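You operate a simulated robot arm through the tools that you are given. There is no shell and no other tool. Be economical: measure what you need, move in short steps, check, and stop when the job is done.

You are at the controls of a simulated two-armed robot. One attempt, no reset.

Task
Square up the crooked pile with both guides and the back support, lock it, then run the jogger.
Fine: guides to the width printed on the blanks; jogger on for three seconds or more, then off.
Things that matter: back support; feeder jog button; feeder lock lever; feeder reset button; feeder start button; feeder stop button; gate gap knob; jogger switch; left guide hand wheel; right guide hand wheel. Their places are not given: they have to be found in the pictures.

The check looks at the end state, three seconds after you hand in, the way a careful person would. Anything else that was tipped, shoved, dropped, spilled or broken makes it a failure.

Robot
Two 7-joint arms with fingered hands on one trunk that stands fixed in place. Base frame: the origin is at the foot of the trunk, x ahead of it, y to its left, z up. Lengths are in mm, angles in degrees, forces in N, time in s.
The left shoulder is at [70, 139, 1008], the right one opposite. With the tool pointing down near the work surface each hand reaches from about 380 to 820 mm from the base axis, measured 20 degrees to its own side. Payload 3.9 kg a hand.
Tool frame (each hand has its own): the origin (TCP) lies between the finger pads and is the grasp point; the fingertips stand 29 mm ahead of it; z points along the fingers, y is the line along which they close. The gripper opens to 100 mm. The gripper's body begins 34 mm behind the TCP. The gripper is a hand of 5 fingers: y runs from the thumb to the fingers, the wrist lies at [-15, -105, -177] in the tool frame.
Orientation is that of the tool frame in the base frame, as [roll, pitch, yaw] about the fixed x, y, z axes, in that order (R = Rz(yaw) Ry(pitch) Rx(roll)). With the fingers straight down and the wrist toward the robot, the tool's x, y and z point along [0, 1, 0], [1, 0, 0] and [0, 0, -1] of the base frame.

Tools
- The arms move only by the tool drive_tool. It takes "left_rows", "right_rows" or both (then of equal length, played together; a hand with none holds still); each is one flat list of numbers, 6 for each row, row after row: the shift along the base's x, y, z in mm, then the turn, a rotation vector about the base's x, y, z in degrees. In form: [dx, dy, dz, wx, wy, wz, dx, dy, dz, wx, wy, wz, ...]. A call has 1 to 8 rows; each row is the pose to reach, as a shift and turn from the pose commanded when the call began. Each row takes 0.2 s and may step no farther than 50 mm and 8.6 degrees from the row before; otherwise, the whole call is refused. Where a pose cannot be reached the arm comes as near as it can. A force on the tool above 40 N (or 10 N above the force at the start of the call, whichever is more), or a blocked arm, ends the call early, and 0.2 s more pass. In this call time passes only in rows, and 0.2 s behind the last. It gives the time, the measured TCP pose, the force on the tool (base axes), the opening and the grip force at its end, in the units of the frame above (readings bear some noise), with the torque about the TCP (base axes, N m) and any sound that the robot's microphone picked up, and new pictures: "views" is both (left out), scene, wrist or none (wrist: the cameras of the hands that moved).
- Cameras (640 x 400 px; columns grow to the right, rows downward): "scene" is now at [129.3, 25.4, 1341.5]; the picture's right is [0.42, -0.91, 0.00], its down [-0.47, -0.21, -0.86] and it looks along [0.78, 0.36, -0.51] (base axes); focal length 214 px, centre (320, 200). "left" rides on the left gripper at [-66, -86, -121] in its tool frame; the picture's right is [-0.76, -0.31, 0.58], its down [0.59, -0.70, 0.40] and it looks along [0.28, 0.64, 0.71] (tool axes); focal length 247 px, centre (320, 200). "right" rides on the right gripper at [65, -86, -121] in its tool frame; the picture's right is [-0.76, 0.31, -0.58], its down [-0.59, -0.70, 0.40] and it looks along [-0.28, 0.64, 0.71] (tool axes); focal length 247 px, centre (320, 200).
- raise_lower(by): slides the trunk up (or, below 0, down) by that many mm; the arms and the scene camera ride with it, the base frame stays. It gives what a move gives, with no picture.
- finger_targets(index, middle, ring, little, thumb_bend, thumb_turn, hand): sets how far each is bent, from 0 (flat) to 100 (curled in); at 30 the hand is open as for a grip, at 70 the pads meet at the TCP. One left out holds its place. A second passes; each finger stops where it meets its share of the squeeze, and holds until it gets a number again. It is the only way to open and close the hand. It gives what a move gives, with no picture; readings hold the bend of each and the force on index, middle, ring, little, thumb and palm. thumb_turn goes from beside the hand (0) to across from the fingers (100), as for a grip.
- turn_head(pan, tilt): turns the head with the scene camera to pan (to the left, within 86 degrees either way) and tilt (down, from -29 to 69), counted from straight ahead of the robot. It gives what a move gives, and a new picture of the scene camera.
- locate(camera, pixels): there is no depth. For up to 12 entries [column, row, z] of the newest picture of that camera ("zoom" is the newest enlarged one), the place [x, y] in the base frame at which the ray of that pixel passes the height z, good to about 2 mm, but the place of the scene camera against the robot may be out by one fixed shift of up to 25 mm in any direction. It takes no simulated time.
- close_up(camera, box): a new picture of the part [left, top, right, bottom] of that camera's present view, enlarged. It takes no simulated time.
- job_done(): hands the job in; it is judged then, once.

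Work in short steps. Measure before you move; look again where a grasp or a placing could have gone wrong, and mend it. You have 80 turns and 200 pictures in all, those below and enlarged ones among them. Open the grippers and draw the arms clear of the work before you hand the job in, unless the task says otherwise; then end with one line.

The tools are called after ">>>" as a command line: name --argument value ..., lists and objects as JSON in quotes. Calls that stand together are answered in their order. drive_tool: Moves the arms, as the interface text tells. Its arguments: {"type":"object","properties":{"left_rows":{"type":"array","items":{"type":"number"}},"right_rows":{"type":"array","items":{"type":"number"}},"views":{"type":"string","enum":["both","scene","wrist","none"]}},"required":[]} The other tools are called the same way: raise_lower (by) slides the trunk up or down; finger_targets (index, middle, ring, little, thumb_bend, thumb_turn, hand) moves the fingers one by one; turn_head (pan, tilt) turns the head that bears the scene camera; locate (camera, pixels) gives the place at which the rays of pixels pass given heights; close_up (camera, box) takes an enlarged picture of a part of a camera's view; job_done () hands the job in.

At the start:

```text
t: 0.0
left_tcp_pos: [429.3, 418.6, 1247.7]
left_orientation: [179.9, 0.0, 115.6]
left_wrist_force: [0.0, -0.6, -0.1]
left_ft_torque: [-0.03, 0.04, -0.05]
left_gripper_width: 99.6
left_grip_force: 0.1
left_shape: jaw
left_bend: [30.0, 30.0, 30.0, 30.0, 30.0, 98.0]
left_finger forces: [0.0, 0.1, 0.0, 0.0, 0.0, 0.0]
right_tcp_pos: [432.2, -0.2, 1342.8]
right_orientation: [-180.0, 0.0, 115.5]
right_wrist_force: [-0.3, 0.3, 0.3]
right_ft_torque: [-0.02, 0.0, -0.01]
right_gripper_width: 99.8
right_grip_force: 0.2
right_shape: jaw
right_bend: [30.0, 30.0, 30.0, 30.0, 30.0, 98.0]
right_finger forces: [0.0, 0.0, 0.0, 0.1, 0.1, 0.0]
trunk travel left (down, up): [-650.0, 190.0]
head pan, tilt: [24.6, 31.0]
```

scene: 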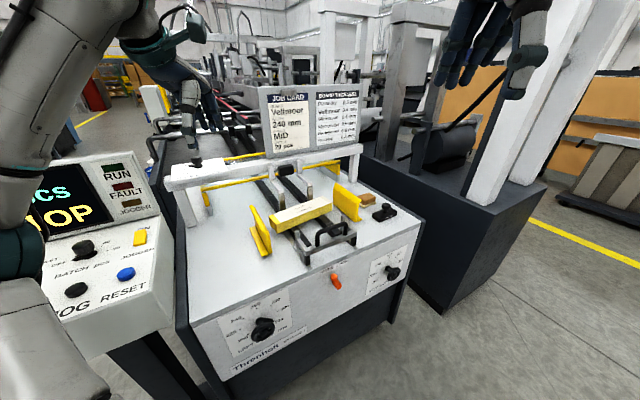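
right: 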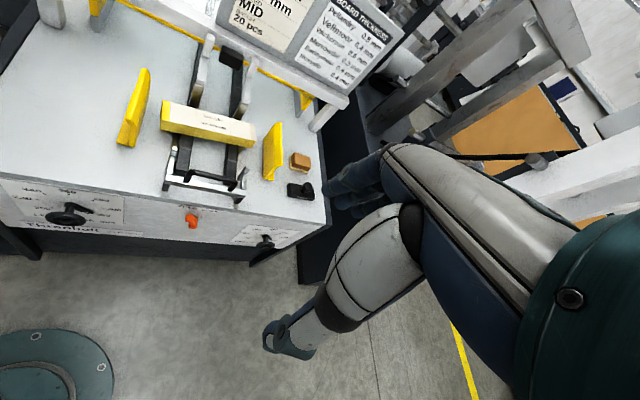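
left: 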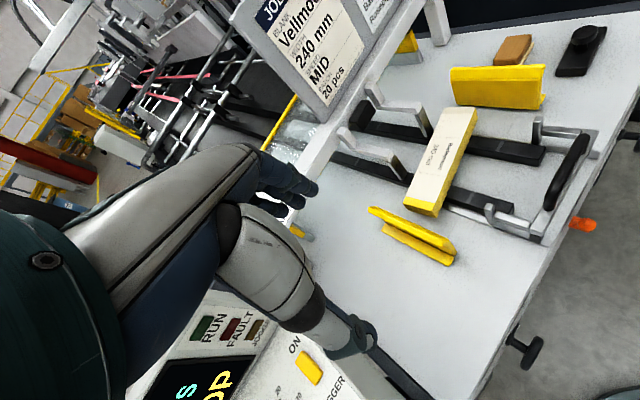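

The scene shows the feeder with a pile, guides, wheels on the front face and a jogger switch on the left console. I take enlarged pictures to read the labels.

>>> close_up --camera "scene" --box '[180, 80, 420, 230]'

>>> close_up --camera "scene" --box '[200, 220, 440, 370]'

>>> close_up --camera "scene" --box '[0, 150, 180, 320]'

>>> close_up --camera "left" --box '[340, 20, 640, 290]'

>>> close_up --camera "right" --box '[100, 50, 340, 270]'

```text
2.67 times, centred on (300, 155) of scene
```

zoom: 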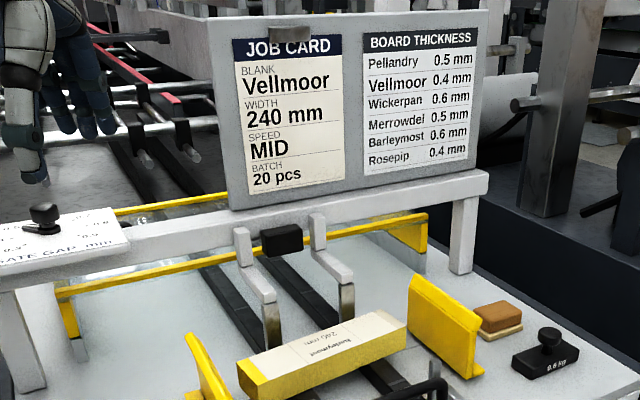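

```text
2.67 times, centred on (320, 295) of scene
```

zoom: 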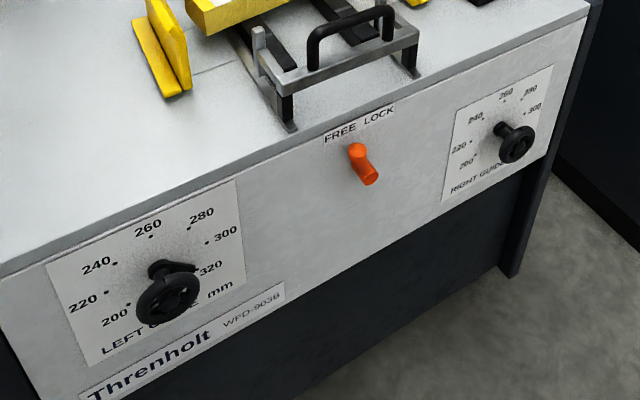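

```text
2.35 times, centred on (90, 235) of scene
```

zoom: 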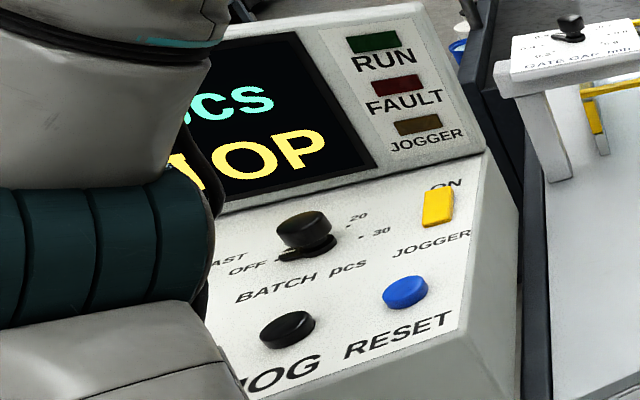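

```text
1.48 times, centred on (490, 155) of left
```

zoom: 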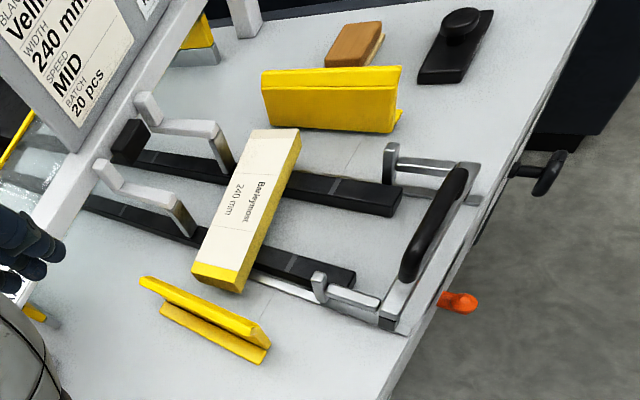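

```text
1.82 times, centred on (220, 160) of right
```

zoom: 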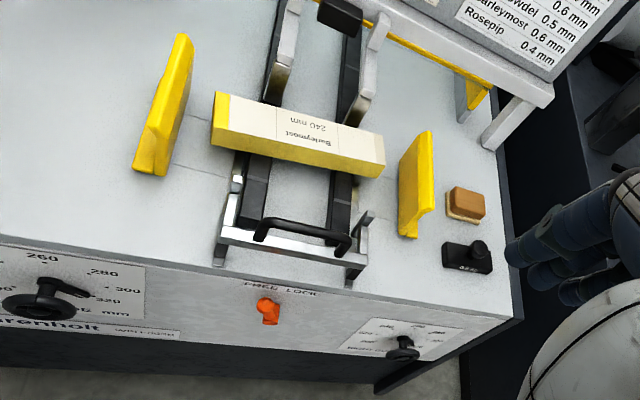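

I triangulate key items: lock lever, back-support handle, wheels and pile corners from both hand cameras at two heights.

>>> locate --camera "right" --pixels '[[192, 220, 800], [192, 220, 1000], [67, 214, 800], [67, 214, 1000], [264, 243, 800], [264, 243, 1000], [244, 180, 800], [244, 180, 1000], [141, 71, 800], [141, 71, 1000], [277, 125, 800], [277, 125, 1000]]'

>>> locate --camera "left" --pixels '[[583, 224, 800], [583, 224, 1000], [521, 350, 800], [521, 350, 1000], [587, 137, 800], [587, 137, 1000], [550, 206, 800], [550, 206, 1000], [309, 370, 900], [309, 370, 1000], [372, 210, 800], [372, 210, 1000]]'

>>> locate --camera "scene" --pixels '[[336, 283, 800], [336, 283, 1000], [262, 330, 800], [262, 330, 1000], [393, 274, 800], [393, 274, 1000], [351, 226, 800], [351, 226, 1000], [140, 237, 800], [140, 237, 1000], [253, 208, 800], [253, 208, 1000]]'

>>> close_up --camera "scene" --box '[210, 285, 310, 365]'

>>> close_up --camera "scene" --box '[320, 240, 420, 305]'

>>> close_up --camera "left" --box '[390, 90, 500, 220]'

```text
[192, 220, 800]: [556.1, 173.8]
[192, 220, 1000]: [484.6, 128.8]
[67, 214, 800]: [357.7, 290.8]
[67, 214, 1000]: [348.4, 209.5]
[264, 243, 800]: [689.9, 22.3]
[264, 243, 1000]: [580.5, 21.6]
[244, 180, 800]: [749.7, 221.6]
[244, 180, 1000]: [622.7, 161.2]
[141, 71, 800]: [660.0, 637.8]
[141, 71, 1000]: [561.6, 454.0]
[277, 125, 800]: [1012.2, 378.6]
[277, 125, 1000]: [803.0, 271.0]
```

```text
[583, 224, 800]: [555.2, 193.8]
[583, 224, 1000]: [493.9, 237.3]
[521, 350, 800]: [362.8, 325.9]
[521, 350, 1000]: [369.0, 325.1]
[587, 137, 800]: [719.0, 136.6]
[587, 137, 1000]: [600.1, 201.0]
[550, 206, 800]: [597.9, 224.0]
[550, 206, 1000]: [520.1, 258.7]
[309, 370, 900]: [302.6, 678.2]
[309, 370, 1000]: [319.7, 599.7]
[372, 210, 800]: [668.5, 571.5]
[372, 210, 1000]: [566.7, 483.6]
```

```text
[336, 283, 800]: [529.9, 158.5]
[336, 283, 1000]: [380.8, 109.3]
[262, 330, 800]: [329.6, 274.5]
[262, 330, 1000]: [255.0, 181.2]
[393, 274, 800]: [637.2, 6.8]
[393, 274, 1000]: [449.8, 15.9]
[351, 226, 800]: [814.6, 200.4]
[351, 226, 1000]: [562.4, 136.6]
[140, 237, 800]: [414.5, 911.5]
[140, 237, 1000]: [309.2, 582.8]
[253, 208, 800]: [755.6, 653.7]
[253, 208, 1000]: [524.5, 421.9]
```

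```text
5.00 times, centred on (260, 325) of scene
```

zoom: 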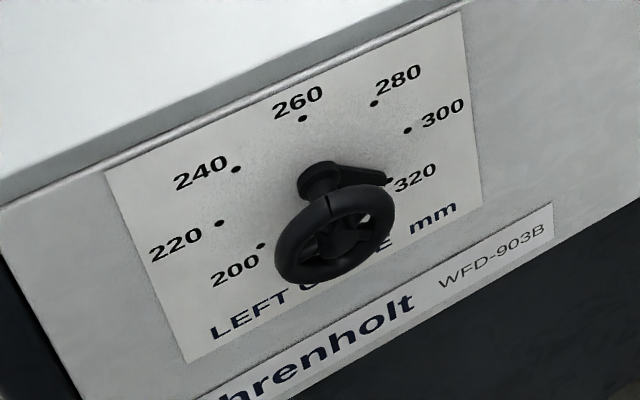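

```text
6.15 times, centred on (370, 272) of scene
```

zoom: 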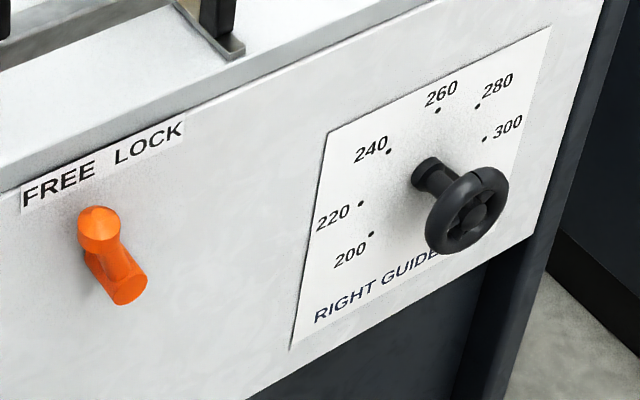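

```text
3.08 times, centred on (445, 155) of left
```

zoom: 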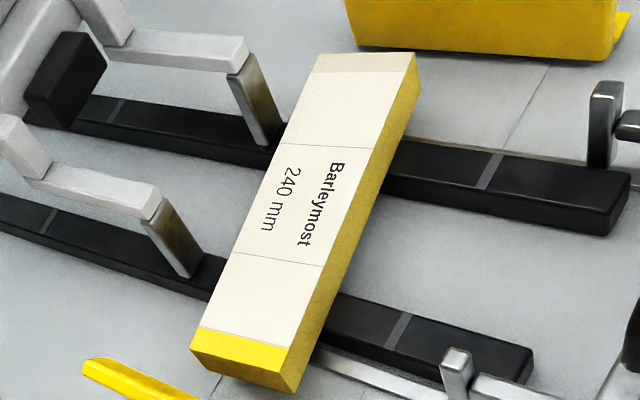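

The lever sits near (571,184,755), the left wheel near (361,326,714), the right wheel near (737,22,714); the front panel faces about (-0.56,-0.83). I swing the right hand down and around to point at the panel, still well clear of it.

>>> drive_tool --right_rows '[-12, 10, -42, 3.7, -4.3, 1.5, -25, 20, -85, 7.4, -8.6, 3.0, -37, 30, -127, 11.1, -12.9, 4.5, -50, 40, -170, 14.8, -17.2, 5.9, -62, 50, -212, 18.6, -21.6, 7.4, -75, 60, -255, 22.3, -25.9, 8.9, -87, 70, -297, 26, -30.2, 10.4, -100, 80, -340, 29.7, -34.5, 11.9]' --views "scene"

```text
t: 1.8
left_tcp_pos: [430.0, 421.0, 1245.7]
left_orientation: [180.0, 0.0, 115.5]
left_wrist_force: [1.1, 0.2, 0.1]
left_ft_torque: [-0.01, 0.01, 0.03]
left_gripper_width: 99.5
left_grip_force: 0.0
left_shape: jaw
left_bend: [30.0, 30.0, 30.0, 30.0, 30.0, 98.0]
left_finger forces: [0.1, 0.0, 0.0, 0.0, 0.0, 0.1]
right_tcp_pos: [372.4, 125.6, 1013.3]
right_orientation: [135.1, -6.4, 130.8]
right_wrist_force: [-0.3, 0.2, 0.0]
right_ft_torque: [0.02, 0.03, 0.02]
right_gripper_width: 99.9
right_grip_force: 0.0
right_shape: jaw
right_bend: [30.0, 30.0, 30.0, 30.0, 30.0, 98.0]
right_finger forces: [0.0, 0.1, 0.0, 0.0, 0.0, 0.0]
right hand out of reach, approached as far as the arm can: row 7, 8
trunk travel left (down, up): [-650.0, 190.0]
head pan, tilt: [24.6, 31.0]
```

scene: 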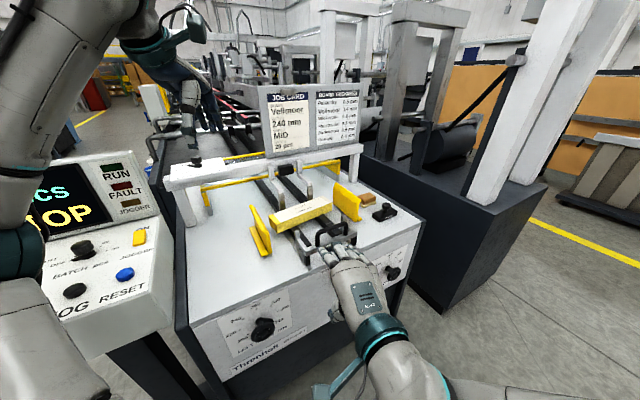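

Near-limit fold at this height; going lower increases shoulder distance. I continue down with the remaining turn.

>>> drive_tool --right_rows '[0, 5, -48, 3.7, -4.3, 1.5, -5, 10, -95, 7.4, -8.6, 3.0, -10, 20, -140, 11.1, -12.9, 4.5, -20, 30, -185, 14.8, -17.2, 5.9, -30, 40, -225, 18.6, -21.6, 7.4, -45, 50, -255, 22.3, -25.9, 8.9, -60, 60, -270, 26, -30.2, 10.4, -70, 65, -290, 29.7, -34.5, 11.9]'

```text
t: 3.8
left_tcp_pos: [427.3, 418.4, 1248.5]
left_orientation: [179.8, 0.0, 115.5]
left_wrist_force: [0.4, 0.4, 0.0]
left_ft_torque: [0.04, -0.04, -0.03]
left_gripper_width: 99.4
left_grip_force: 0.1
left_shape: jaw
left_bend: [30.0, 30.0, 30.0, 30.0, 30.0, 98.0]
left_finger forces: [0.1, 0.0, 0.1, 0.0, 0.0, 0.0]
right_tcp_pos: [236.1, 250.5, 877.3]
right_orientation: [96.3, 6.4, 137.8]
right_wrist_force: [-0.5, -0.6, -0.5]
right_ft_torque: [-0.01, -0.01, -0.02]
right_gripper_width: 100.2
right_grip_force: 0.2
right_shape: jaw
right_bend: [30.0, 30.0, 30.0, 30.0, 30.0, 97.0]
right_finger forces: [0.1, 0.1, 0.1, 0.1, 0.0, 0.1]
right hand out of reach, approached as far as the arm can: row 1, 3, 4, 5, 6, 7, 8
trunk travel left (down, up): [-650.0, 190.0]
head pan, tilt: [24.6, 31.0]
stopped in row 8 (right hand): the arm was blocked; the commanded pose is now the measured one
```

scene: 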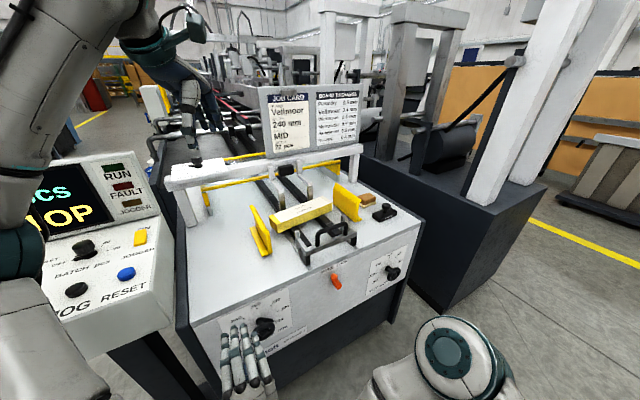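
right: 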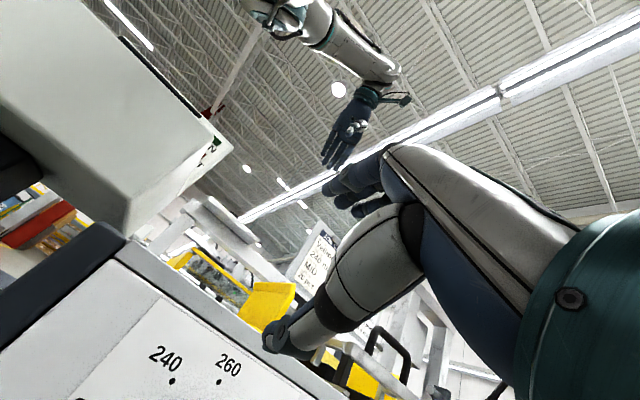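

The right hand is folded too close to the body; I move it forward and down, away from the trunk.

>>> drive_tool --right_rows '[15, -5, -25, 0, 0, 0, 30, -10, -50, 0, 0, 0, 40, -15, -75, 0, 0, 0, 50, -20, -100, 0, 0, 0, 60, -25, -125, 0, 0, 0, 64, -30, -147, 0, 0, 0]'

```text
t: 5.2
left_tcp_pos: [429.1, 419.3, 1247.6]
left_orientation: [-180.0, 0.1, 115.5]
left_wrist_force: [-0.1, 0.6, -0.2]
left_ft_torque: [0.01, -0.02, 0.01]
left_gripper_width: 100.0
left_grip_force: 0.0
left_shape: jaw
left_bend: [30.0, 30.0, 30.0, 30.0, 30.0, 98.0]
left_finger forces: [0.1, 0.1, 0.0, 0.0, 0.0, 0.1]
right_tcp_pos: [264.7, 251.8, 829.5]
right_orientation: [99.9, 8.4, 134.7]
right_wrist_force: [-0.5, -0.9, -0.3]
right_ft_torque: [0.0, 0.0, -0.03]
right_gripper_width: 99.8
right_grip_force: 0.1
right_shape: jaw
right_bend: [30.0, 30.0, 30.0, 30.0, 30.0, 98.0]
right_finger forces: [0.1, 0.0, 0.0, 0.1, 0.0, 0.0]
right hand out of reach, approached as far as the arm can: row 1, 2, 3, 4, 5, 6
trunk travel left (down, up): [-650.0, 190.0]
head pan, tilt: [24.6, 31.0]
```

scene: 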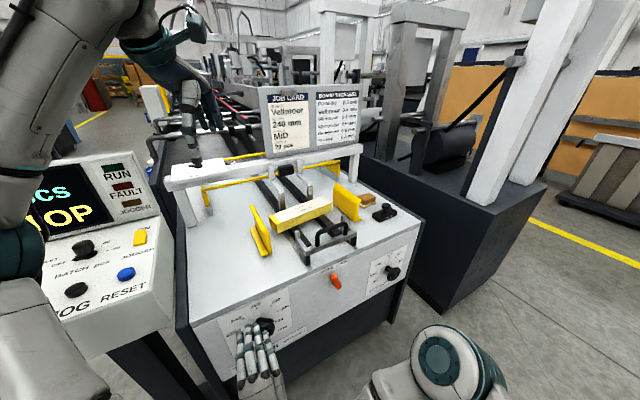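
right: 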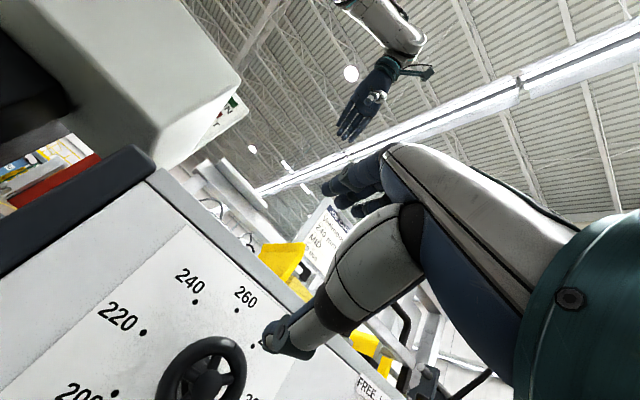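

The arm is at a joint limit in this wrist-below pose. I raise the trunk so the arm hangs longer, then roll the hand so that the wrist comes to the right.

>>> raise_lower --by 150

>>> drive_tool --right_rows '[5, -5, -40, -4.2, -6.2, 0, 10, -10, -80, -8.4, -12.4, 0, 15, -15, -120, -12.6, -18.6, 0, 20, -20, -160, -16.8, -24.8, 0, 25, -25, -190, -21, -31, 0, 30, -30, -210, -25.2, -37.2, 0]'

```text
t: 7.0
left_tcp_pos: [429.1, 418.3, 1397.7]
left_orientation: [-180.0, 0.0, 115.6]
left_wrist_force: [-0.4, 0.8, 0.4]
left_ft_torque: [0.0, 0.01, 0.0]
left_gripper_width: 99.7
left_grip_force: 0.2
left_shape: jaw
left_bend: [30.0, 30.0, 30.0, 30.0, 30.0, 98.0]
left_finger forces: [0.0, 0.0, 0.1, 0.0, 0.0, 0.0]
right_tcp_pos: [266.0, 251.5, 979.0]
right_orientation: [99.9, 8.4, 134.7]
right_wrist_force: [-0.7, -0.7, 0.2]
right_ft_torque: [-0.03, 0.01, -0.01]
right_gripper_width: 99.8
right_grip_force: 0.1
right_shape: jaw
right_bend: [30.0, 30.0, 30.0, 30.0, 30.0, 98.0]
right_finger forces: [0.0, 0.1, 0.0, 0.0, 0.0, 0.1]
trunk travel left (down, up): [-800.0, 40.0]
head pan, tilt: [24.6, 31.0]
```

```text
t: 8.3
left_tcp_pos: [428.6, 418.8, 1397.7]
left_orientation: [179.9, 0.0, 115.7]
left_wrist_force: [-1.1, 0.5, 0.7]
left_ft_torque: [0.03, -0.03, 0.03]
left_gripper_width: 99.6
left_grip_force: 0.0
left_shape: jaw
left_bend: [30.0, 30.0, 30.0, 30.0, 30.0, 98.0]
left_finger forces: [0.0, 0.1, 0.0, 0.1, 0.0, 0.1]
right_tcp_pos: [278.4, 109.4, 803.3]
right_orientation: [88.1, 51.2, 127.9]
right_wrist_force: [0.8, -0.4, 0.5]
right_ft_torque: [-0.01, 0.04, -0.01]
right_gripper_width: 99.9
right_grip_force: 0.1
right_shape: jaw
right_bend: [30.0, 30.0, 30.0, 30.0, 30.0, 98.0]
right_finger forces: [0.0, 0.0, 0.0, 0.0, 0.1, 0.1]
right hand out of reach, approached as far as the arm can: row 1, 2, 3, 4, 5, 6
trunk travel left (down, up): [-800.0, 40.0]
head pan, tilt: [24.6, 31.0]
```

scene: 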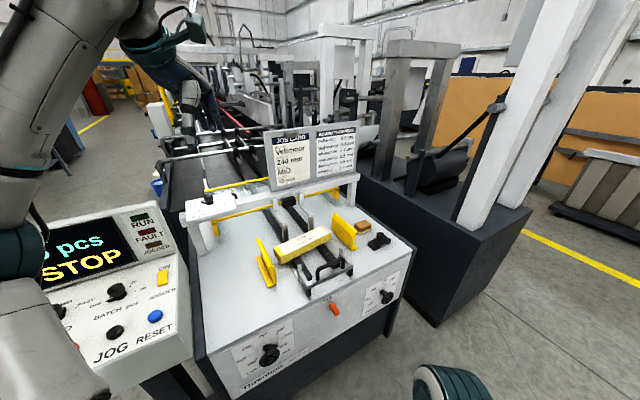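
right: 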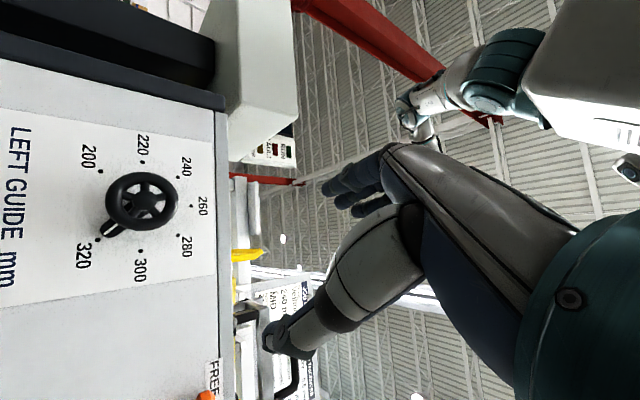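

The right camera shows the left wheel clearly (pointer at 320, centre (140,200)). I test reach with a small corrective step: down 30 mm and yaw +8.

>>> drive_tool --right_rows '[0, 0, 0, 0, 0, 0]' --views "wrist"

>>> drive_tool --right_rows '[0, 10, -20, 0, 0, 4, 0, 20, -40, 0, 0, 8]' --views "wrist"

```text
t: 8.8
left_tcp_pos: [428.4, 417.7, 1397.0]
left_orientation: [-180.0, 0.0, 115.6]
left_wrist_force: [0.1, 0.9, -0.3]
left_ft_torque: [-0.02, 0.0, -0.01]
left_gripper_width: 99.5
left_grip_force: 0.2
left_shape: jaw
left_bend: [30.0, 30.0, 30.0, 30.0, 30.0, 98.0]
left_finger forces: [0.0, 0.0, 0.0, 0.0, 0.0, 0.0]
right_tcp_pos: [279.8, 109.2, 802.4]
right_orientation: [88.1, 51.1, 127.6]
right_wrist_force: [0.3, -0.7, 0.1]
right_ft_torque: [0.0, -0.01, -0.01]
right_gripper_width: 99.8
right_grip_force: 0.0
right_shape: jaw
right_bend: [30.0, 30.0, 30.0, 30.0, 30.0, 98.0]
right_finger forces: [0.0, 0.0, 0.0, 0.0, 0.0, 0.0]
trunk travel left (down, up): [-800.0, 40.0]
head pan, tilt: [24.6, 31.0]
```

right: 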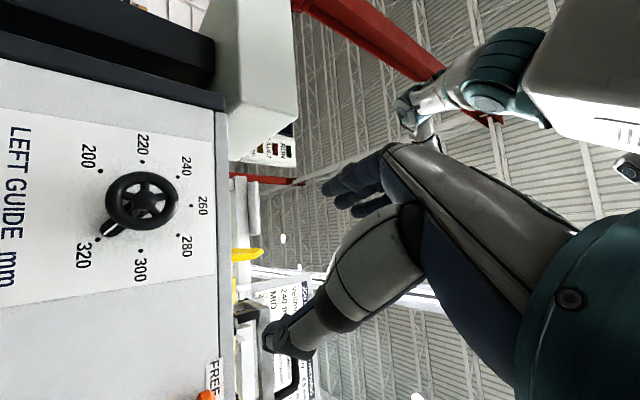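

```text
t: 9.3
left_tcp_pos: [428.7, 417.6, 1397.2]
left_orientation: [179.9, 0.0, 115.6]
left_wrist_force: [0.3, 0.4, -0.1]
left_ft_torque: [0.0, 0.0, 0.03]
left_gripper_width: 99.8
left_grip_force: 0.1
left_shape: jaw
left_bend: [30.0, 30.0, 30.0, 30.0, 30.0, 98.0]
left_finger forces: [0.0, 0.1, 0.1, 0.1, 0.0, 0.1]
right_tcp_pos: [290.4, 98.8, 780.4]
right_orientation: [88.0, 52.8, 129.2]
right_wrist_force: [-0.4, 0.9, -0.1]
right_ft_torque: [0.02, -0.01, 0.03]
right_gripper_width: 100.1
right_grip_force: 0.1
right_shape: jaw
right_bend: [30.0, 30.0, 30.0, 30.0, 30.0, 98.0]
right_finger forces: [0.0, 0.1, 0.0, 0.1, 0.0, 0.0]
right hand out of reach, approached as far as the arm can: row 1, 2
trunk travel left (down, up): [-800.0, 40.0]
head pan, tilt: [24.6, 31.0]
```

right: 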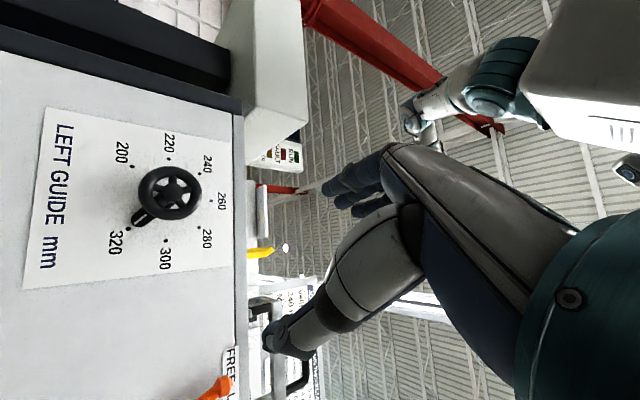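

The wheel is about 64 mm across, standing ~40 mm off the panel. The arm should loosen as it stretches; I translate toward a pre-grasp point 70 mm in front of the left wheel without turning.

>>> drive_tool --right_rows '[8, 40, -16, 0, 0, 0, 16, 80, -32, 0, 0, 0, 24, 120, -48, 0, 0, 0, 32, 160, -66, 0, 0, 0]' --views "both"

```text
t: 10.3
left_tcp_pos: [428.7, 418.7, 1396.9]
left_orientation: [-180.0, 0.0, 115.6]
left_wrist_force: [-1.2, 0.7, 0.3]
left_ft_torque: [-0.02, 0.04, -0.02]
left_gripper_width: 99.6
left_grip_force: 0.1
left_shape: jaw
left_bend: [30.0, 30.0, 30.0, 30.0, 30.0, 98.0]
left_finger forces: [0.0, 0.1, 0.0, 0.1, 0.1, 0.0]
right_tcp_pos: [276.2, 98.3, 747.9]
right_orientation: [87.7, 52.7, 128.7]
right_wrist_force: [0.5, 0.1, 0.0]
right_ft_torque: [-0.01, -0.02, -0.01]
right_gripper_width: 100.2
right_grip_force: 0.0
right_shape: jaw
right_bend: [30.0, 30.0, 30.0, 30.0, 30.0, 98.0]
right_finger forces: [0.1, 0.1, 0.0, 0.0, 0.0, 0.1]
right hand out of reach, approached as far as the arm can: row 1, 2, 3, 4
trunk travel left (down, up): [-800.0, 40.0]
head pan, tilt: [24.6, 31.0]
```

scene: 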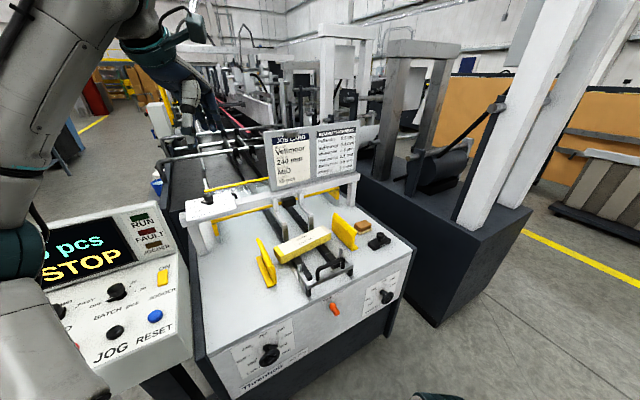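
right: 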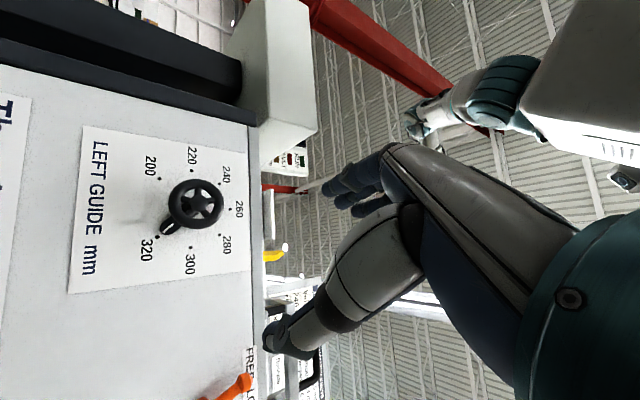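

The right arm cannot cross further left, so the left hand will work the left wheel. I bring the left hand down with a 30° yaw and draw the right arm back to its own side.

>>> drive_tool --left_rows '[-6, -13, -43, 0, 0, 3.8, -12, -27, -87, 0, 0, 7.6, -18, -40, -130, 0, 0, 11.4, -24, -54, -174, 0, 0, 15.2, -30, -67, -217, 0, 0, 19, -36, -81, -260, 0, 0, 22.8, -43, -95, -304, 0, 0, 26.6, -49, -108, -347, 0, 0, 30.4]' --right_rows '[8, -31, 6, 0, 0, 0, 15, -62, 12, 0, 0, 0, 22, -93, 18, 0, 0, 0, 30, -125, 25, 0, 0, 0, 37, -156, 30, 0, 0, 0, 45, -187, 36, 0, 0, 0, 52, -218, 42, 0, 0, 0, 60, -250, 50, 0, 0, 0]'

```text
t: 12.2
left_tcp_pos: [384.8, 310.4, 1052.4]
left_orientation: [179.9, 0.0, 146.0]
left_wrist_force: [0.3, 0.7, -0.4]
left_ft_torque: [0.0, -0.02, 0.02]
left_gripper_width: 99.6
left_grip_force: 0.0
left_shape: jaw
left_bend: [30.0, 30.0, 30.0, 30.0, 30.0, 98.0]
left_finger forces: [0.1, 0.1, 0.1, 0.1, 0.0, 0.0]
left hand out of reach, approached as far as the arm can: row 8
right_tcp_pos: [285.8, 94.0, 765.0]
right_orientation: [87.9, 53.1, 128.8]
right_wrist_force: [0.1, -0.1, 0.1]
right_ft_torque: [-0.01, 0.01, 0.01]
right_gripper_width: 99.9
right_grip_force: 0.0
right_shape: jaw
right_bend: [30.0, 30.0, 30.0, 30.0, 30.0, 98.0]
right_finger forces: [0.0, 0.0, 0.1, 0.1, 0.0, 0.1]
right hand out of reach, approached as far as the arm can: row 1, 2, 3, 4, 5, 6, 7, 8
trunk travel left (down, up): [-800.0, 40.0]
head pan, tilt: [24.6, 31.0]
```

scene: 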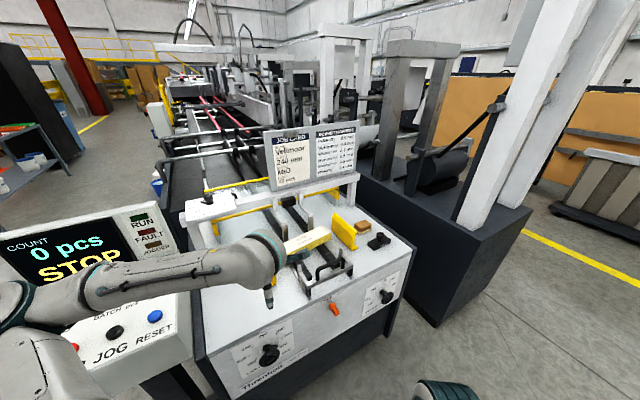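
right: 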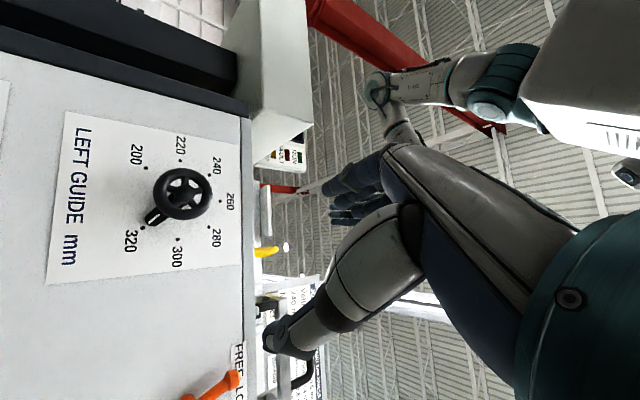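
left: 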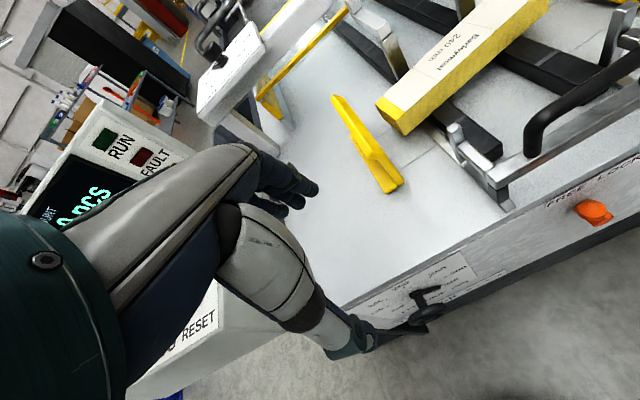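

The left hand follows well. The right arm's posture is jammed at a limit, so I reverse its roll and lift it back out the way it came.

>>> drive_tool --right_rows '[0, -5, 25, 4.2, 6.2, 0, 5, -10, 50, 8.4, 12.4, 0, 10, -15, 75, 12.6, 18.6, 0, 15, -20, 100, 16.8, 24.8, 0, 20, -25, 125, 21, 31, 0, 30, -30, 150, 25.2, 37.2, 0]' --views "none"

>>> drive_tool --right_rows '[10, -10, 25, -3.7, 4.3, -1.5, 20, -20, 50, -7.4, 8.6, -3.0, 30, -30, 75, -11.1, 12.9, -4.5, 40, -40, 100, -14.8, 17.2, -5.9, 55, -50, 125, -18.6, 21.6, -7.4, 70, -60, 150, -22.3, 25.9, -8.9, 85, -70, 175, -26, 30.2, -10.4, 100, -80, 200, -29.7, 34.5, -11.9]' --views "scene"

```text
t: 13.6
left_tcp_pos: [384.5, 311.3, 1051.7]
left_orientation: [180.0, -0.2, 146.0]
left_wrist_force: [0.0, 0.4, -0.2]
left_ft_torque: [-0.01, 0.0, 0.01]
left_gripper_width: 99.9
left_grip_force: 0.0
left_shape: jaw
left_bend: [30.0, 30.0, 30.0, 30.0, 30.0, 98.0]
left_finger forces: [0.1, 0.1, 0.0, 0.0, 0.1, 0.1]
right_tcp_pos: [248.5, 162.7, 1003.2]
right_orientation: [101.7, 10.3, 134.0]
right_wrist_force: [0.6, 0.2, -0.5]
right_ft_torque: [-0.03, 0.01, 0.03]
right_gripper_width: 99.8
right_grip_force: 0.0
right_shape: jaw
right_bend: [30.0, 30.0, 30.0, 30.0, 30.0, 98.0]
right_finger forces: [0.0, 0.0, 0.0, 0.0, 0.1, 0.1]
right hand out of reach, approached as far as the arm can: row 1, 2, 3, 4, 5, 6
trunk travel left (down, up): [-800.0, 40.0]
head pan, tilt: [24.6, 31.0]
```

```text
t: 14.1
left_tcp_pos: [384.5, 309.8, 1052.6]
left_orientation: [179.9, -0.1, 145.9]
left_wrist_force: [0.3, 0.4, 0.3]
left_ft_torque: [0.05, 0.01, -0.01]
left_gripper_width: 99.9
left_grip_force: 0.0
left_shape: jaw
left_bend: [30.0, 30.0, 30.0, 30.0, 30.0, 98.0]
left_finger forces: [0.0, 0.0, 0.0, 0.1, 0.1, 0.0]
right_tcp_pos: [308.2, 109.5, 969.5]
right_orientation: [116.5, 21.1, 128.6]
right_wrist_force: [-0.3, -0.6, -1.2]
right_ft_torque: [0.01, -0.02, -0.02]
right_gripper_width: 99.6
right_grip_force: 0.2
right_shape: jaw
right_bend: [30.0, 30.0, 30.0, 30.0, 30.0, 98.0]
right_finger forces: [0.0, 0.1, 0.0, 0.1, 0.1, 0.1]
right hand out of reach, approached as far as the arm can: row 2
trunk travel left (down, up): [-800.0, 40.0]
head pan, tilt: [24.6, 31.0]
stopped in row 2 (right hand): the arm was blocked; the commanded pose is now the measured one
```

scene: 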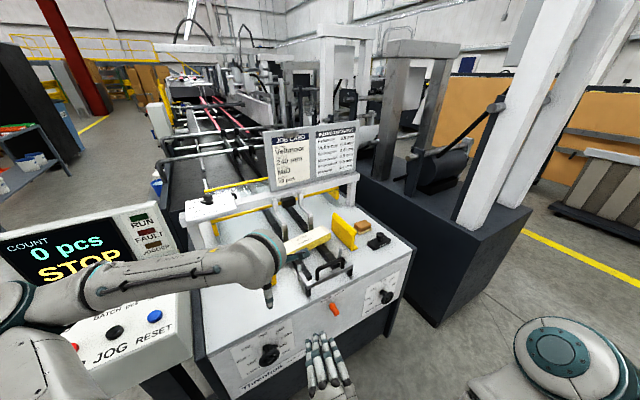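

The right hand is freed somewhat; I continue opening it outward (forward and right), turning the fingers back down.

>>> drive_tool --right_rows '[15, -15, 15, -3.7, 4.3, -1.5, 30, -30, 30, -7.4, 8.6, -3.0, 45, -50, 45, -11.1, 12.9, -4.5, 60, -70, 60, -14.8, 17.2, -5.9, 75, -90, 75, -18.6, 21.6, -7.4, 90, -110, 90, -22.3, 25.9, -8.9, 105, -130, 100, -26, 30.2, -10.4, 120, -150, 110, -29.7, 34.5, -11.9]' --views "scene"

```text
t: 15.9
left_tcp_pos: [385.1, 307.6, 1053.0]
left_orientation: [179.8, -0.2, 146.0]
left_wrist_force: [-0.2, 0.8, -0.5]
left_ft_torque: [0.01, 0.05, 0.04]
left_gripper_width: 99.7
left_grip_force: 0.0
left_shape: jaw
left_bend: [30.0, 30.0, 30.0, 30.0, 30.0, 98.0]
left_finger forces: [0.1, 0.1, 0.0, 0.1, 0.0, 0.0]
right_tcp_pos: [431.7, -39.6, 1079.8]
right_orientation: [165.2, 20.2, 134.3]
right_wrist_force: [0.2, -0.3, -1.5]
right_ft_torque: [0.06, 0.02, 0.0]
right_gripper_width: 100.0
right_grip_force: 0.0
right_shape: jaw
right_bend: [30.0, 30.0, 30.0, 30.0, 30.0, 98.0]
right_finger forces: [0.0, 0.0, 0.1, 0.0, 0.1, 0.1]
right hand out of reach, approached as far as the arm can: row 2, 3, 4, 5, 6, 7
trunk travel left (down, up): [-800.0, 40.0]
head pan, tilt: [24.6, 31.0]
```

scene: 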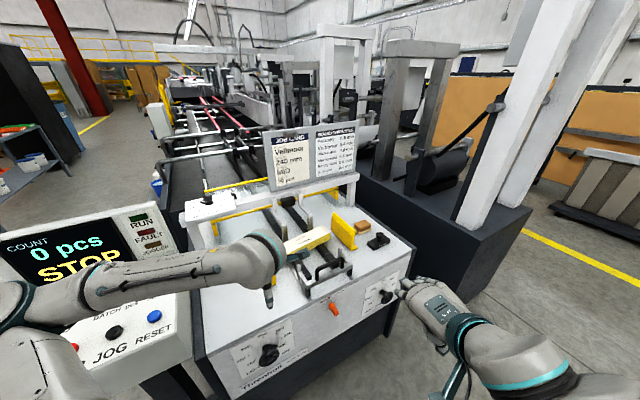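

Right arm is free again. Now I look closely at the left dial from the left wrist camera and the scene camera to fix the wheel and panel geometry.

>>> close_up --camera "left" --box '[340, 220, 500, 350]'

>>> locate --camera "zoom" --pixels '[[0, 0, 750], [639, 399, 750]]'

>>> close_up --camera "scene" --box '[220, 305, 350, 395]'

>>> locate --camera "left" --pixels '[[397, 187, 780], [397, 187, 830], [467, 156, 780], [467, 156, 830], [340, 306, 780], [340, 306, 820], [604, 168, 780], [604, 168, 820]]'

>>> locate --camera "scene" --pixels '[[335, 311, 755], [335, 311, 800], [268, 308, 780], [268, 308, 830]]'

```text
3.08 times, centred on (420, 285) of left
```

zoom: 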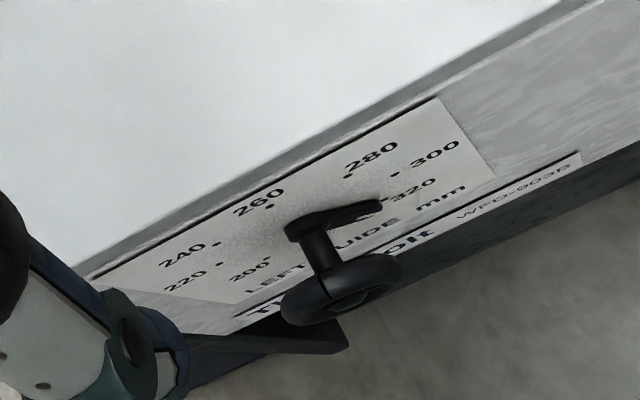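

```text
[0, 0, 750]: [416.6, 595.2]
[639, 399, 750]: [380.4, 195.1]
```

```text
4.44 times, centred on (285, 350) of scene
```

zoom: 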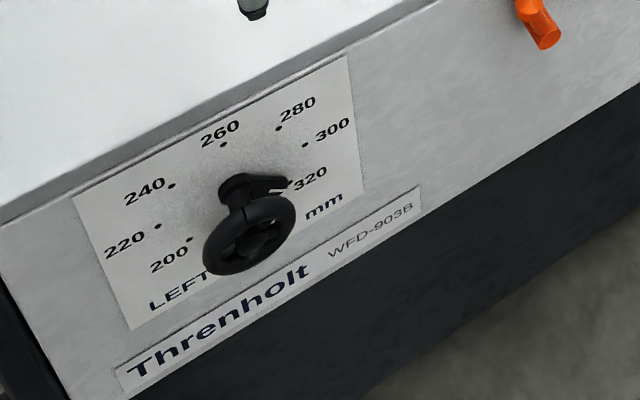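

```text
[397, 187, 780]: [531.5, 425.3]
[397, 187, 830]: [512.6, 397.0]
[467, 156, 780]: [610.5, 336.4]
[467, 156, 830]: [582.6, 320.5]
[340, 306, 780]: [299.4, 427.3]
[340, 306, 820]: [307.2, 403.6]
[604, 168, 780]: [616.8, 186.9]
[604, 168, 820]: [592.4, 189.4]
```

```text
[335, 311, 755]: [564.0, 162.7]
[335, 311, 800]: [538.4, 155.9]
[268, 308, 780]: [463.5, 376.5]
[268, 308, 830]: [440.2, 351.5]
```

I triangulate the dial dots, the wheel hub and the shaft collar from both cameras.

>>> locate --camera "left" --pixels '[[403.8, 251.9, 700], [403.8, 251.9, 800], [386.9, 271.7, 700], [386.9, 271.7, 800], [444.4, 248.9, 700], [444.4, 248.9, 800], [427.1, 314.2, 700], [427.1, 314.2, 800], [427.1, 302, 700], [427.1, 302, 800]]'

>>> locate --camera "zoom" --pixels '[[224, 146, 700], [224, 146, 800], [172, 185, 700], [172, 185, 800], [305, 145, 700], [305, 145, 800], [248, 235, 700], [248, 235, 800], [236, 185, 700], [236, 185, 800]]'

```text
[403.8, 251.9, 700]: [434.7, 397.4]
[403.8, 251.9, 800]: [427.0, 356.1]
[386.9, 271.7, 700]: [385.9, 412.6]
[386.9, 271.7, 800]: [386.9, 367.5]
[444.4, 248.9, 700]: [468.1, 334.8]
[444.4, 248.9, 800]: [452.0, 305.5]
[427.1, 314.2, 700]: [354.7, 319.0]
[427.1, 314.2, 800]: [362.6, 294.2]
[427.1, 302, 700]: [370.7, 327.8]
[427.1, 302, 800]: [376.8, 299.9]
```

```text
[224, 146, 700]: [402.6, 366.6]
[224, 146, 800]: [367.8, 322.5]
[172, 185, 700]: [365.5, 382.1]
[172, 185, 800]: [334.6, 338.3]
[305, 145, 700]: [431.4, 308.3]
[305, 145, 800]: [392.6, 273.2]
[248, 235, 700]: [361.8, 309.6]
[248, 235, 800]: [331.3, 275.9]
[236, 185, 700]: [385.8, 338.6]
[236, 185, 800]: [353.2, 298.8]
```

My row conversion was off; I repeat the left-camera rays with corrected pixels.

>>> locate --camera "left" --pixels '[[403.8, 286.9, 700], [403.8, 286.9, 800], [386.9, 299.3, 700], [386.9, 299.3, 800], [444.4, 276.6, 700], [444.4, 276.6, 800], [427.1, 314.2, 700], [427.1, 314.2, 800], [415.1, 294.1, 700], [415.1, 294.1, 800]]'

```text
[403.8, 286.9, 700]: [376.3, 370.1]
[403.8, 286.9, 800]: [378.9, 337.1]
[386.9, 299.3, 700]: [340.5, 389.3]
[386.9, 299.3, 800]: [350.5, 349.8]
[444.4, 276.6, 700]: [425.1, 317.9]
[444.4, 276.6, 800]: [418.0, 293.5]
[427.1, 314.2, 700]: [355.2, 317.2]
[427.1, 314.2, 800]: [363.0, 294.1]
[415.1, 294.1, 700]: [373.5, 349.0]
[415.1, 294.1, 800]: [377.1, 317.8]
```

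Solved: panel plane is 499 mm along d=(0.572,0.82,0); left wheel hub at about (356,312,716), rim plane ~460, radius ~27. I raise the trunk a bit, pre-shape the left hand, and move it above/before the wheel's upper right rim with the hand tilted 30°.

>>> raise_lower --by 40

>>> drive_tool --left_rows '[-2, -7, -40, 4.4, -0.1, -0.6, -4, -14, -80, 8.9, -0.2, -1.3, -7, -21, -120, 13.3, -0.4, -2, -9, -28, -160, 17.8, -0.5, -2.6, -11, -35, -200, 22.2, -0.6, -3.2, -13, -42, -235, 26.6, -0.7, -3.9, -15, -49, -265, 31, -0.9, -4.5, -18, -56, -287, 35.5, -1, -5.2]'

>>> finger_targets --hand "left" --index 56 --middle 56 --ring 56 --little 56 --thumb_bend 35

>>> close_up --camera "left" --box '[0, 0, 640, 400]'

```text
t: 16.8
left_tcp_pos: [385.2, 310.5, 1092.9]
left_orientation: [-179.9, -0.2, 146.0]
left_wrist_force: [-0.4, 0.4, 0.3]
left_ft_torque: [-0.03, 0.0, -0.01]
left_gripper_width: 99.9
left_grip_force: 0.1
left_shape: jaw
left_bend: [30.0, 30.0, 30.0, 30.0, 30.0, 98.0]
left_finger forces: [0.0, 0.1, 0.0, 0.0, 0.0, 0.0]
right_tcp_pos: [431.1, -37.0, 1121.4]
right_orientation: [165.3, 20.5, 134.4]
right_wrist_force: [-0.4, -0.2, 0.1]
right_ft_torque: [0.04, 0.02, -0.01]
right_gripper_width: 100.1
right_grip_force: 0.1
right_shape: jaw
right_bend: [30.0, 30.0, 30.0, 30.0, 30.0, 98.0]
right_finger forces: [0.0, 0.0, 0.0, 0.0, 0.1, 0.0]
trunk travel left (down, up): [-840.0, 0.0]
head pan, tilt: [24.6, 31.0]
```

```text
t: 18.6
left_tcp_pos: [463.3, 251.5, 831.9]
left_orientation: [151.5, -21.7, 146.4]
left_wrist_force: [-0.6, -0.3, -0.4]
left_ft_torque: [-0.01, 0.01, 0.0]
left_gripper_width: 100.0
left_grip_force: 0.0
left_shape: jaw
left_bend: [30.0, 30.0, 30.0, 30.0, 30.0, 98.0]
left_finger forces: [0.0, 0.0, 0.0, 0.0, 0.0, 0.0]
left hand out of reach, approached as far as the arm can: row 1, 2, 3, 4, 5, 6, 7, 8
right_tcp_pos: [432.5, -35.0, 1119.5]
right_orientation: [165.4, 20.5, 134.4]
right_wrist_force: [0.2, -0.7, 0.2]
right_ft_torque: [-0.02, 0.0, -0.01]
right_gripper_width: 100.4
right_grip_force: 0.0
right_shape: jaw
right_bend: [30.0, 30.0, 30.0, 30.0, 30.0, 98.0]
right_finger forces: [0.0, 0.0, 0.0, 0.0, 0.0, 0.1]
trunk travel left (down, up): [-840.0, 0.0]
head pan, tilt: [24.6, 31.0]
```

scene: 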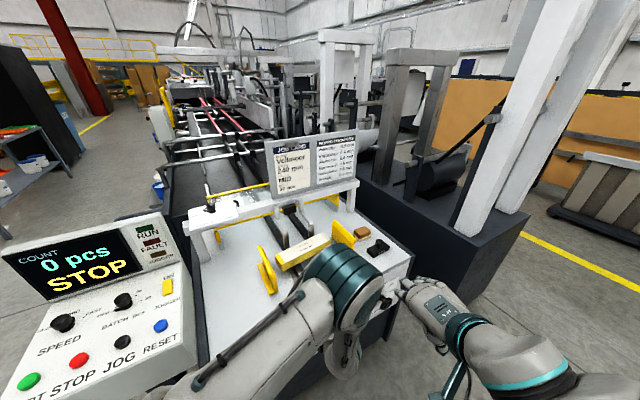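
left: 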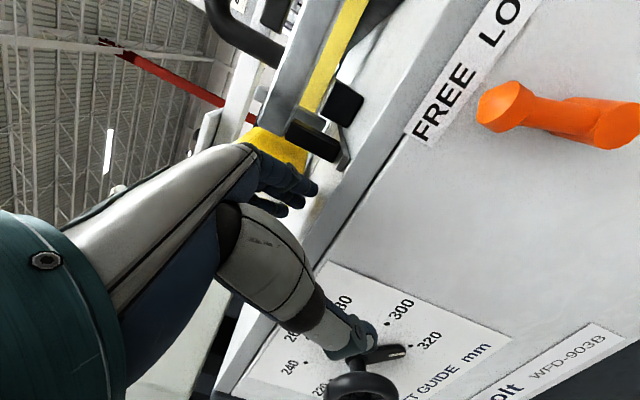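

```text
t: 19.6
left_tcp_pos: [462.4, 252.1, 835.8]
left_orientation: [151.0, -21.7, 146.5]
left_wrist_force: [9.1, 1.6, 26.4]
left_ft_torque: [1.16, -0.68, -0.27]
left_gripper_width: 78.9
left_grip_force: 13.1
left_shape: fingers
left_bend: [42.0, 48.0, 56.0, 56.0, 35.0, 98.0]
left_finger forces: [11.8, 14.8, 0.0, 0.1, 0.1, 0.0]
right_tcp_pos: [428.6, -37.1, 1120.3]
right_orientation: [165.2, 20.5, 134.3]
right_wrist_force: [0.5, -0.3, 0.5]
right_ft_torque: [0.0, 0.0, -0.01]
right_gripper_width: 100.0
right_grip_force: 0.0
right_shape: jaw
right_bend: [30.0, 30.0, 30.0, 30.0, 30.0, 98.0]
right_finger forces: [0.0, 0.0, 0.0, 0.0, 0.0, 0.0]
trunk travel left (down, up): [-840.0, 0.0]
head pan, tilt: [24.6, 31.0]
```

```text
1.00 times, centred on (320, 200) of left (not enlarged: the box is as wide or as high as the picture)
```

zoom: 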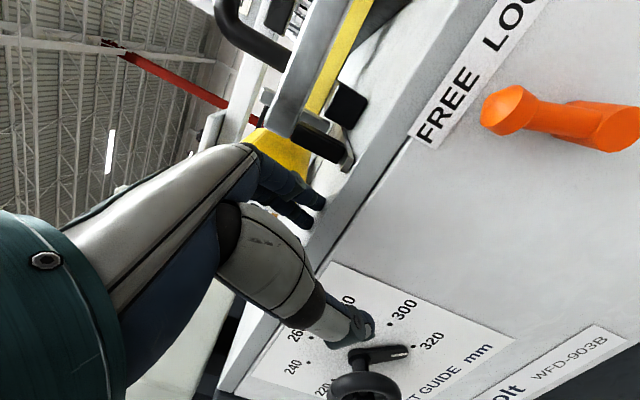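

The orientation is right but the position is off by ~96 mm and the index/middle fingers touched the table edge. I open them, back off, and look.

>>> finger_targets --hand "left" --index 30 --middle 30 --ring 30 --little 30

>>> drive_tool --left_rows '[-12, -15, 10, 0, 0, 0, -30, -25, 15, 0, 0, 0, -50, -30, 10, 0, 0, 0, -70, -35, 5, 0, 0, 0, -90, -35, 0, 0, 0, 0]'

```text
t: 20.6
left_tcp_pos: [461.5, 252.4, 833.1]
left_orientation: [151.5, -21.8, 146.5]
left_wrist_force: [-0.8, -0.3, -1.0]
left_ft_torque: [0.01, 0.02, -0.01]
left_gripper_width: 92.9
left_grip_force: 0.1
left_shape: fingers
left_bend: [30.0, 30.0, 30.0, 30.0, 35.0, 98.0]
left_finger forces: [0.0, 0.1, 0.1, 0.1, 0.1, 0.0]
right_tcp_pos: [432.2, -37.3, 1119.5]
right_orientation: [165.3, 20.4, 134.3]
right_wrist_force: [0.6, -0.7, 0.0]
right_ft_torque: [0.02, -0.01, 0.02]
right_gripper_width: 100.0
right_grip_force: 0.1
right_shape: jaw
right_bend: [30.0, 30.0, 30.0, 30.0, 30.0, 98.0]
right_finger forces: [0.0, 0.0, 0.1, 0.1, 0.1, 0.0]
trunk travel left (down, up): [-840.0, 0.0]
head pan, tilt: [24.6, 31.0]
```

```text
t: 21.8
left_tcp_pos: [435.4, 221.2, 860.9]
left_orientation: [152.6, -22.8, 146.5]
left_wrist_force: [-0.5, -0.1, 0.6]
left_ft_torque: [0.0, 0.0, -0.01]
left_gripper_width: 93.3
left_grip_force: 0.0
left_shape: fingers
left_bend: [30.0, 30.0, 30.0, 30.0, 35.0, 98.0]
left_finger forces: [0.0, 0.0, 0.0, 0.0, 0.0, 0.1]
left hand out of reach, approached as far as the arm can: row 1, 2, 3, 4, 5
right_tcp_pos: [429.4, -36.8, 1119.6]
right_orientation: [165.2, 20.4, 134.3]
right_wrist_force: [0.3, 0.4, 0.4]
right_ft_torque: [0.01, 0.02, -0.01]
right_gripper_width: 99.7
right_grip_force: 0.3
right_shape: jaw
right_bend: [30.0, 30.0, 30.0, 30.0, 30.0, 98.0]
right_finger forces: [0.1, 0.0, 0.0, 0.1, 0.0, 0.0]
trunk travel left (down, up): [-840.0, 0.0]
head pan, tilt: [24.6, 31.0]
```

scene: 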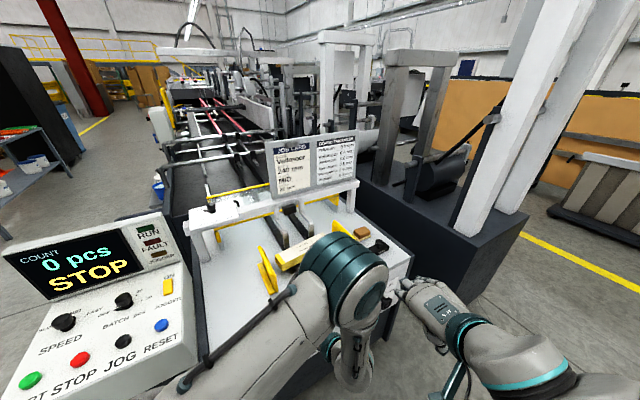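
left: 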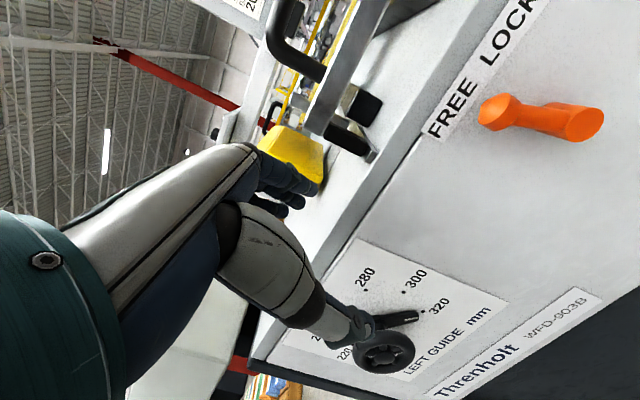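

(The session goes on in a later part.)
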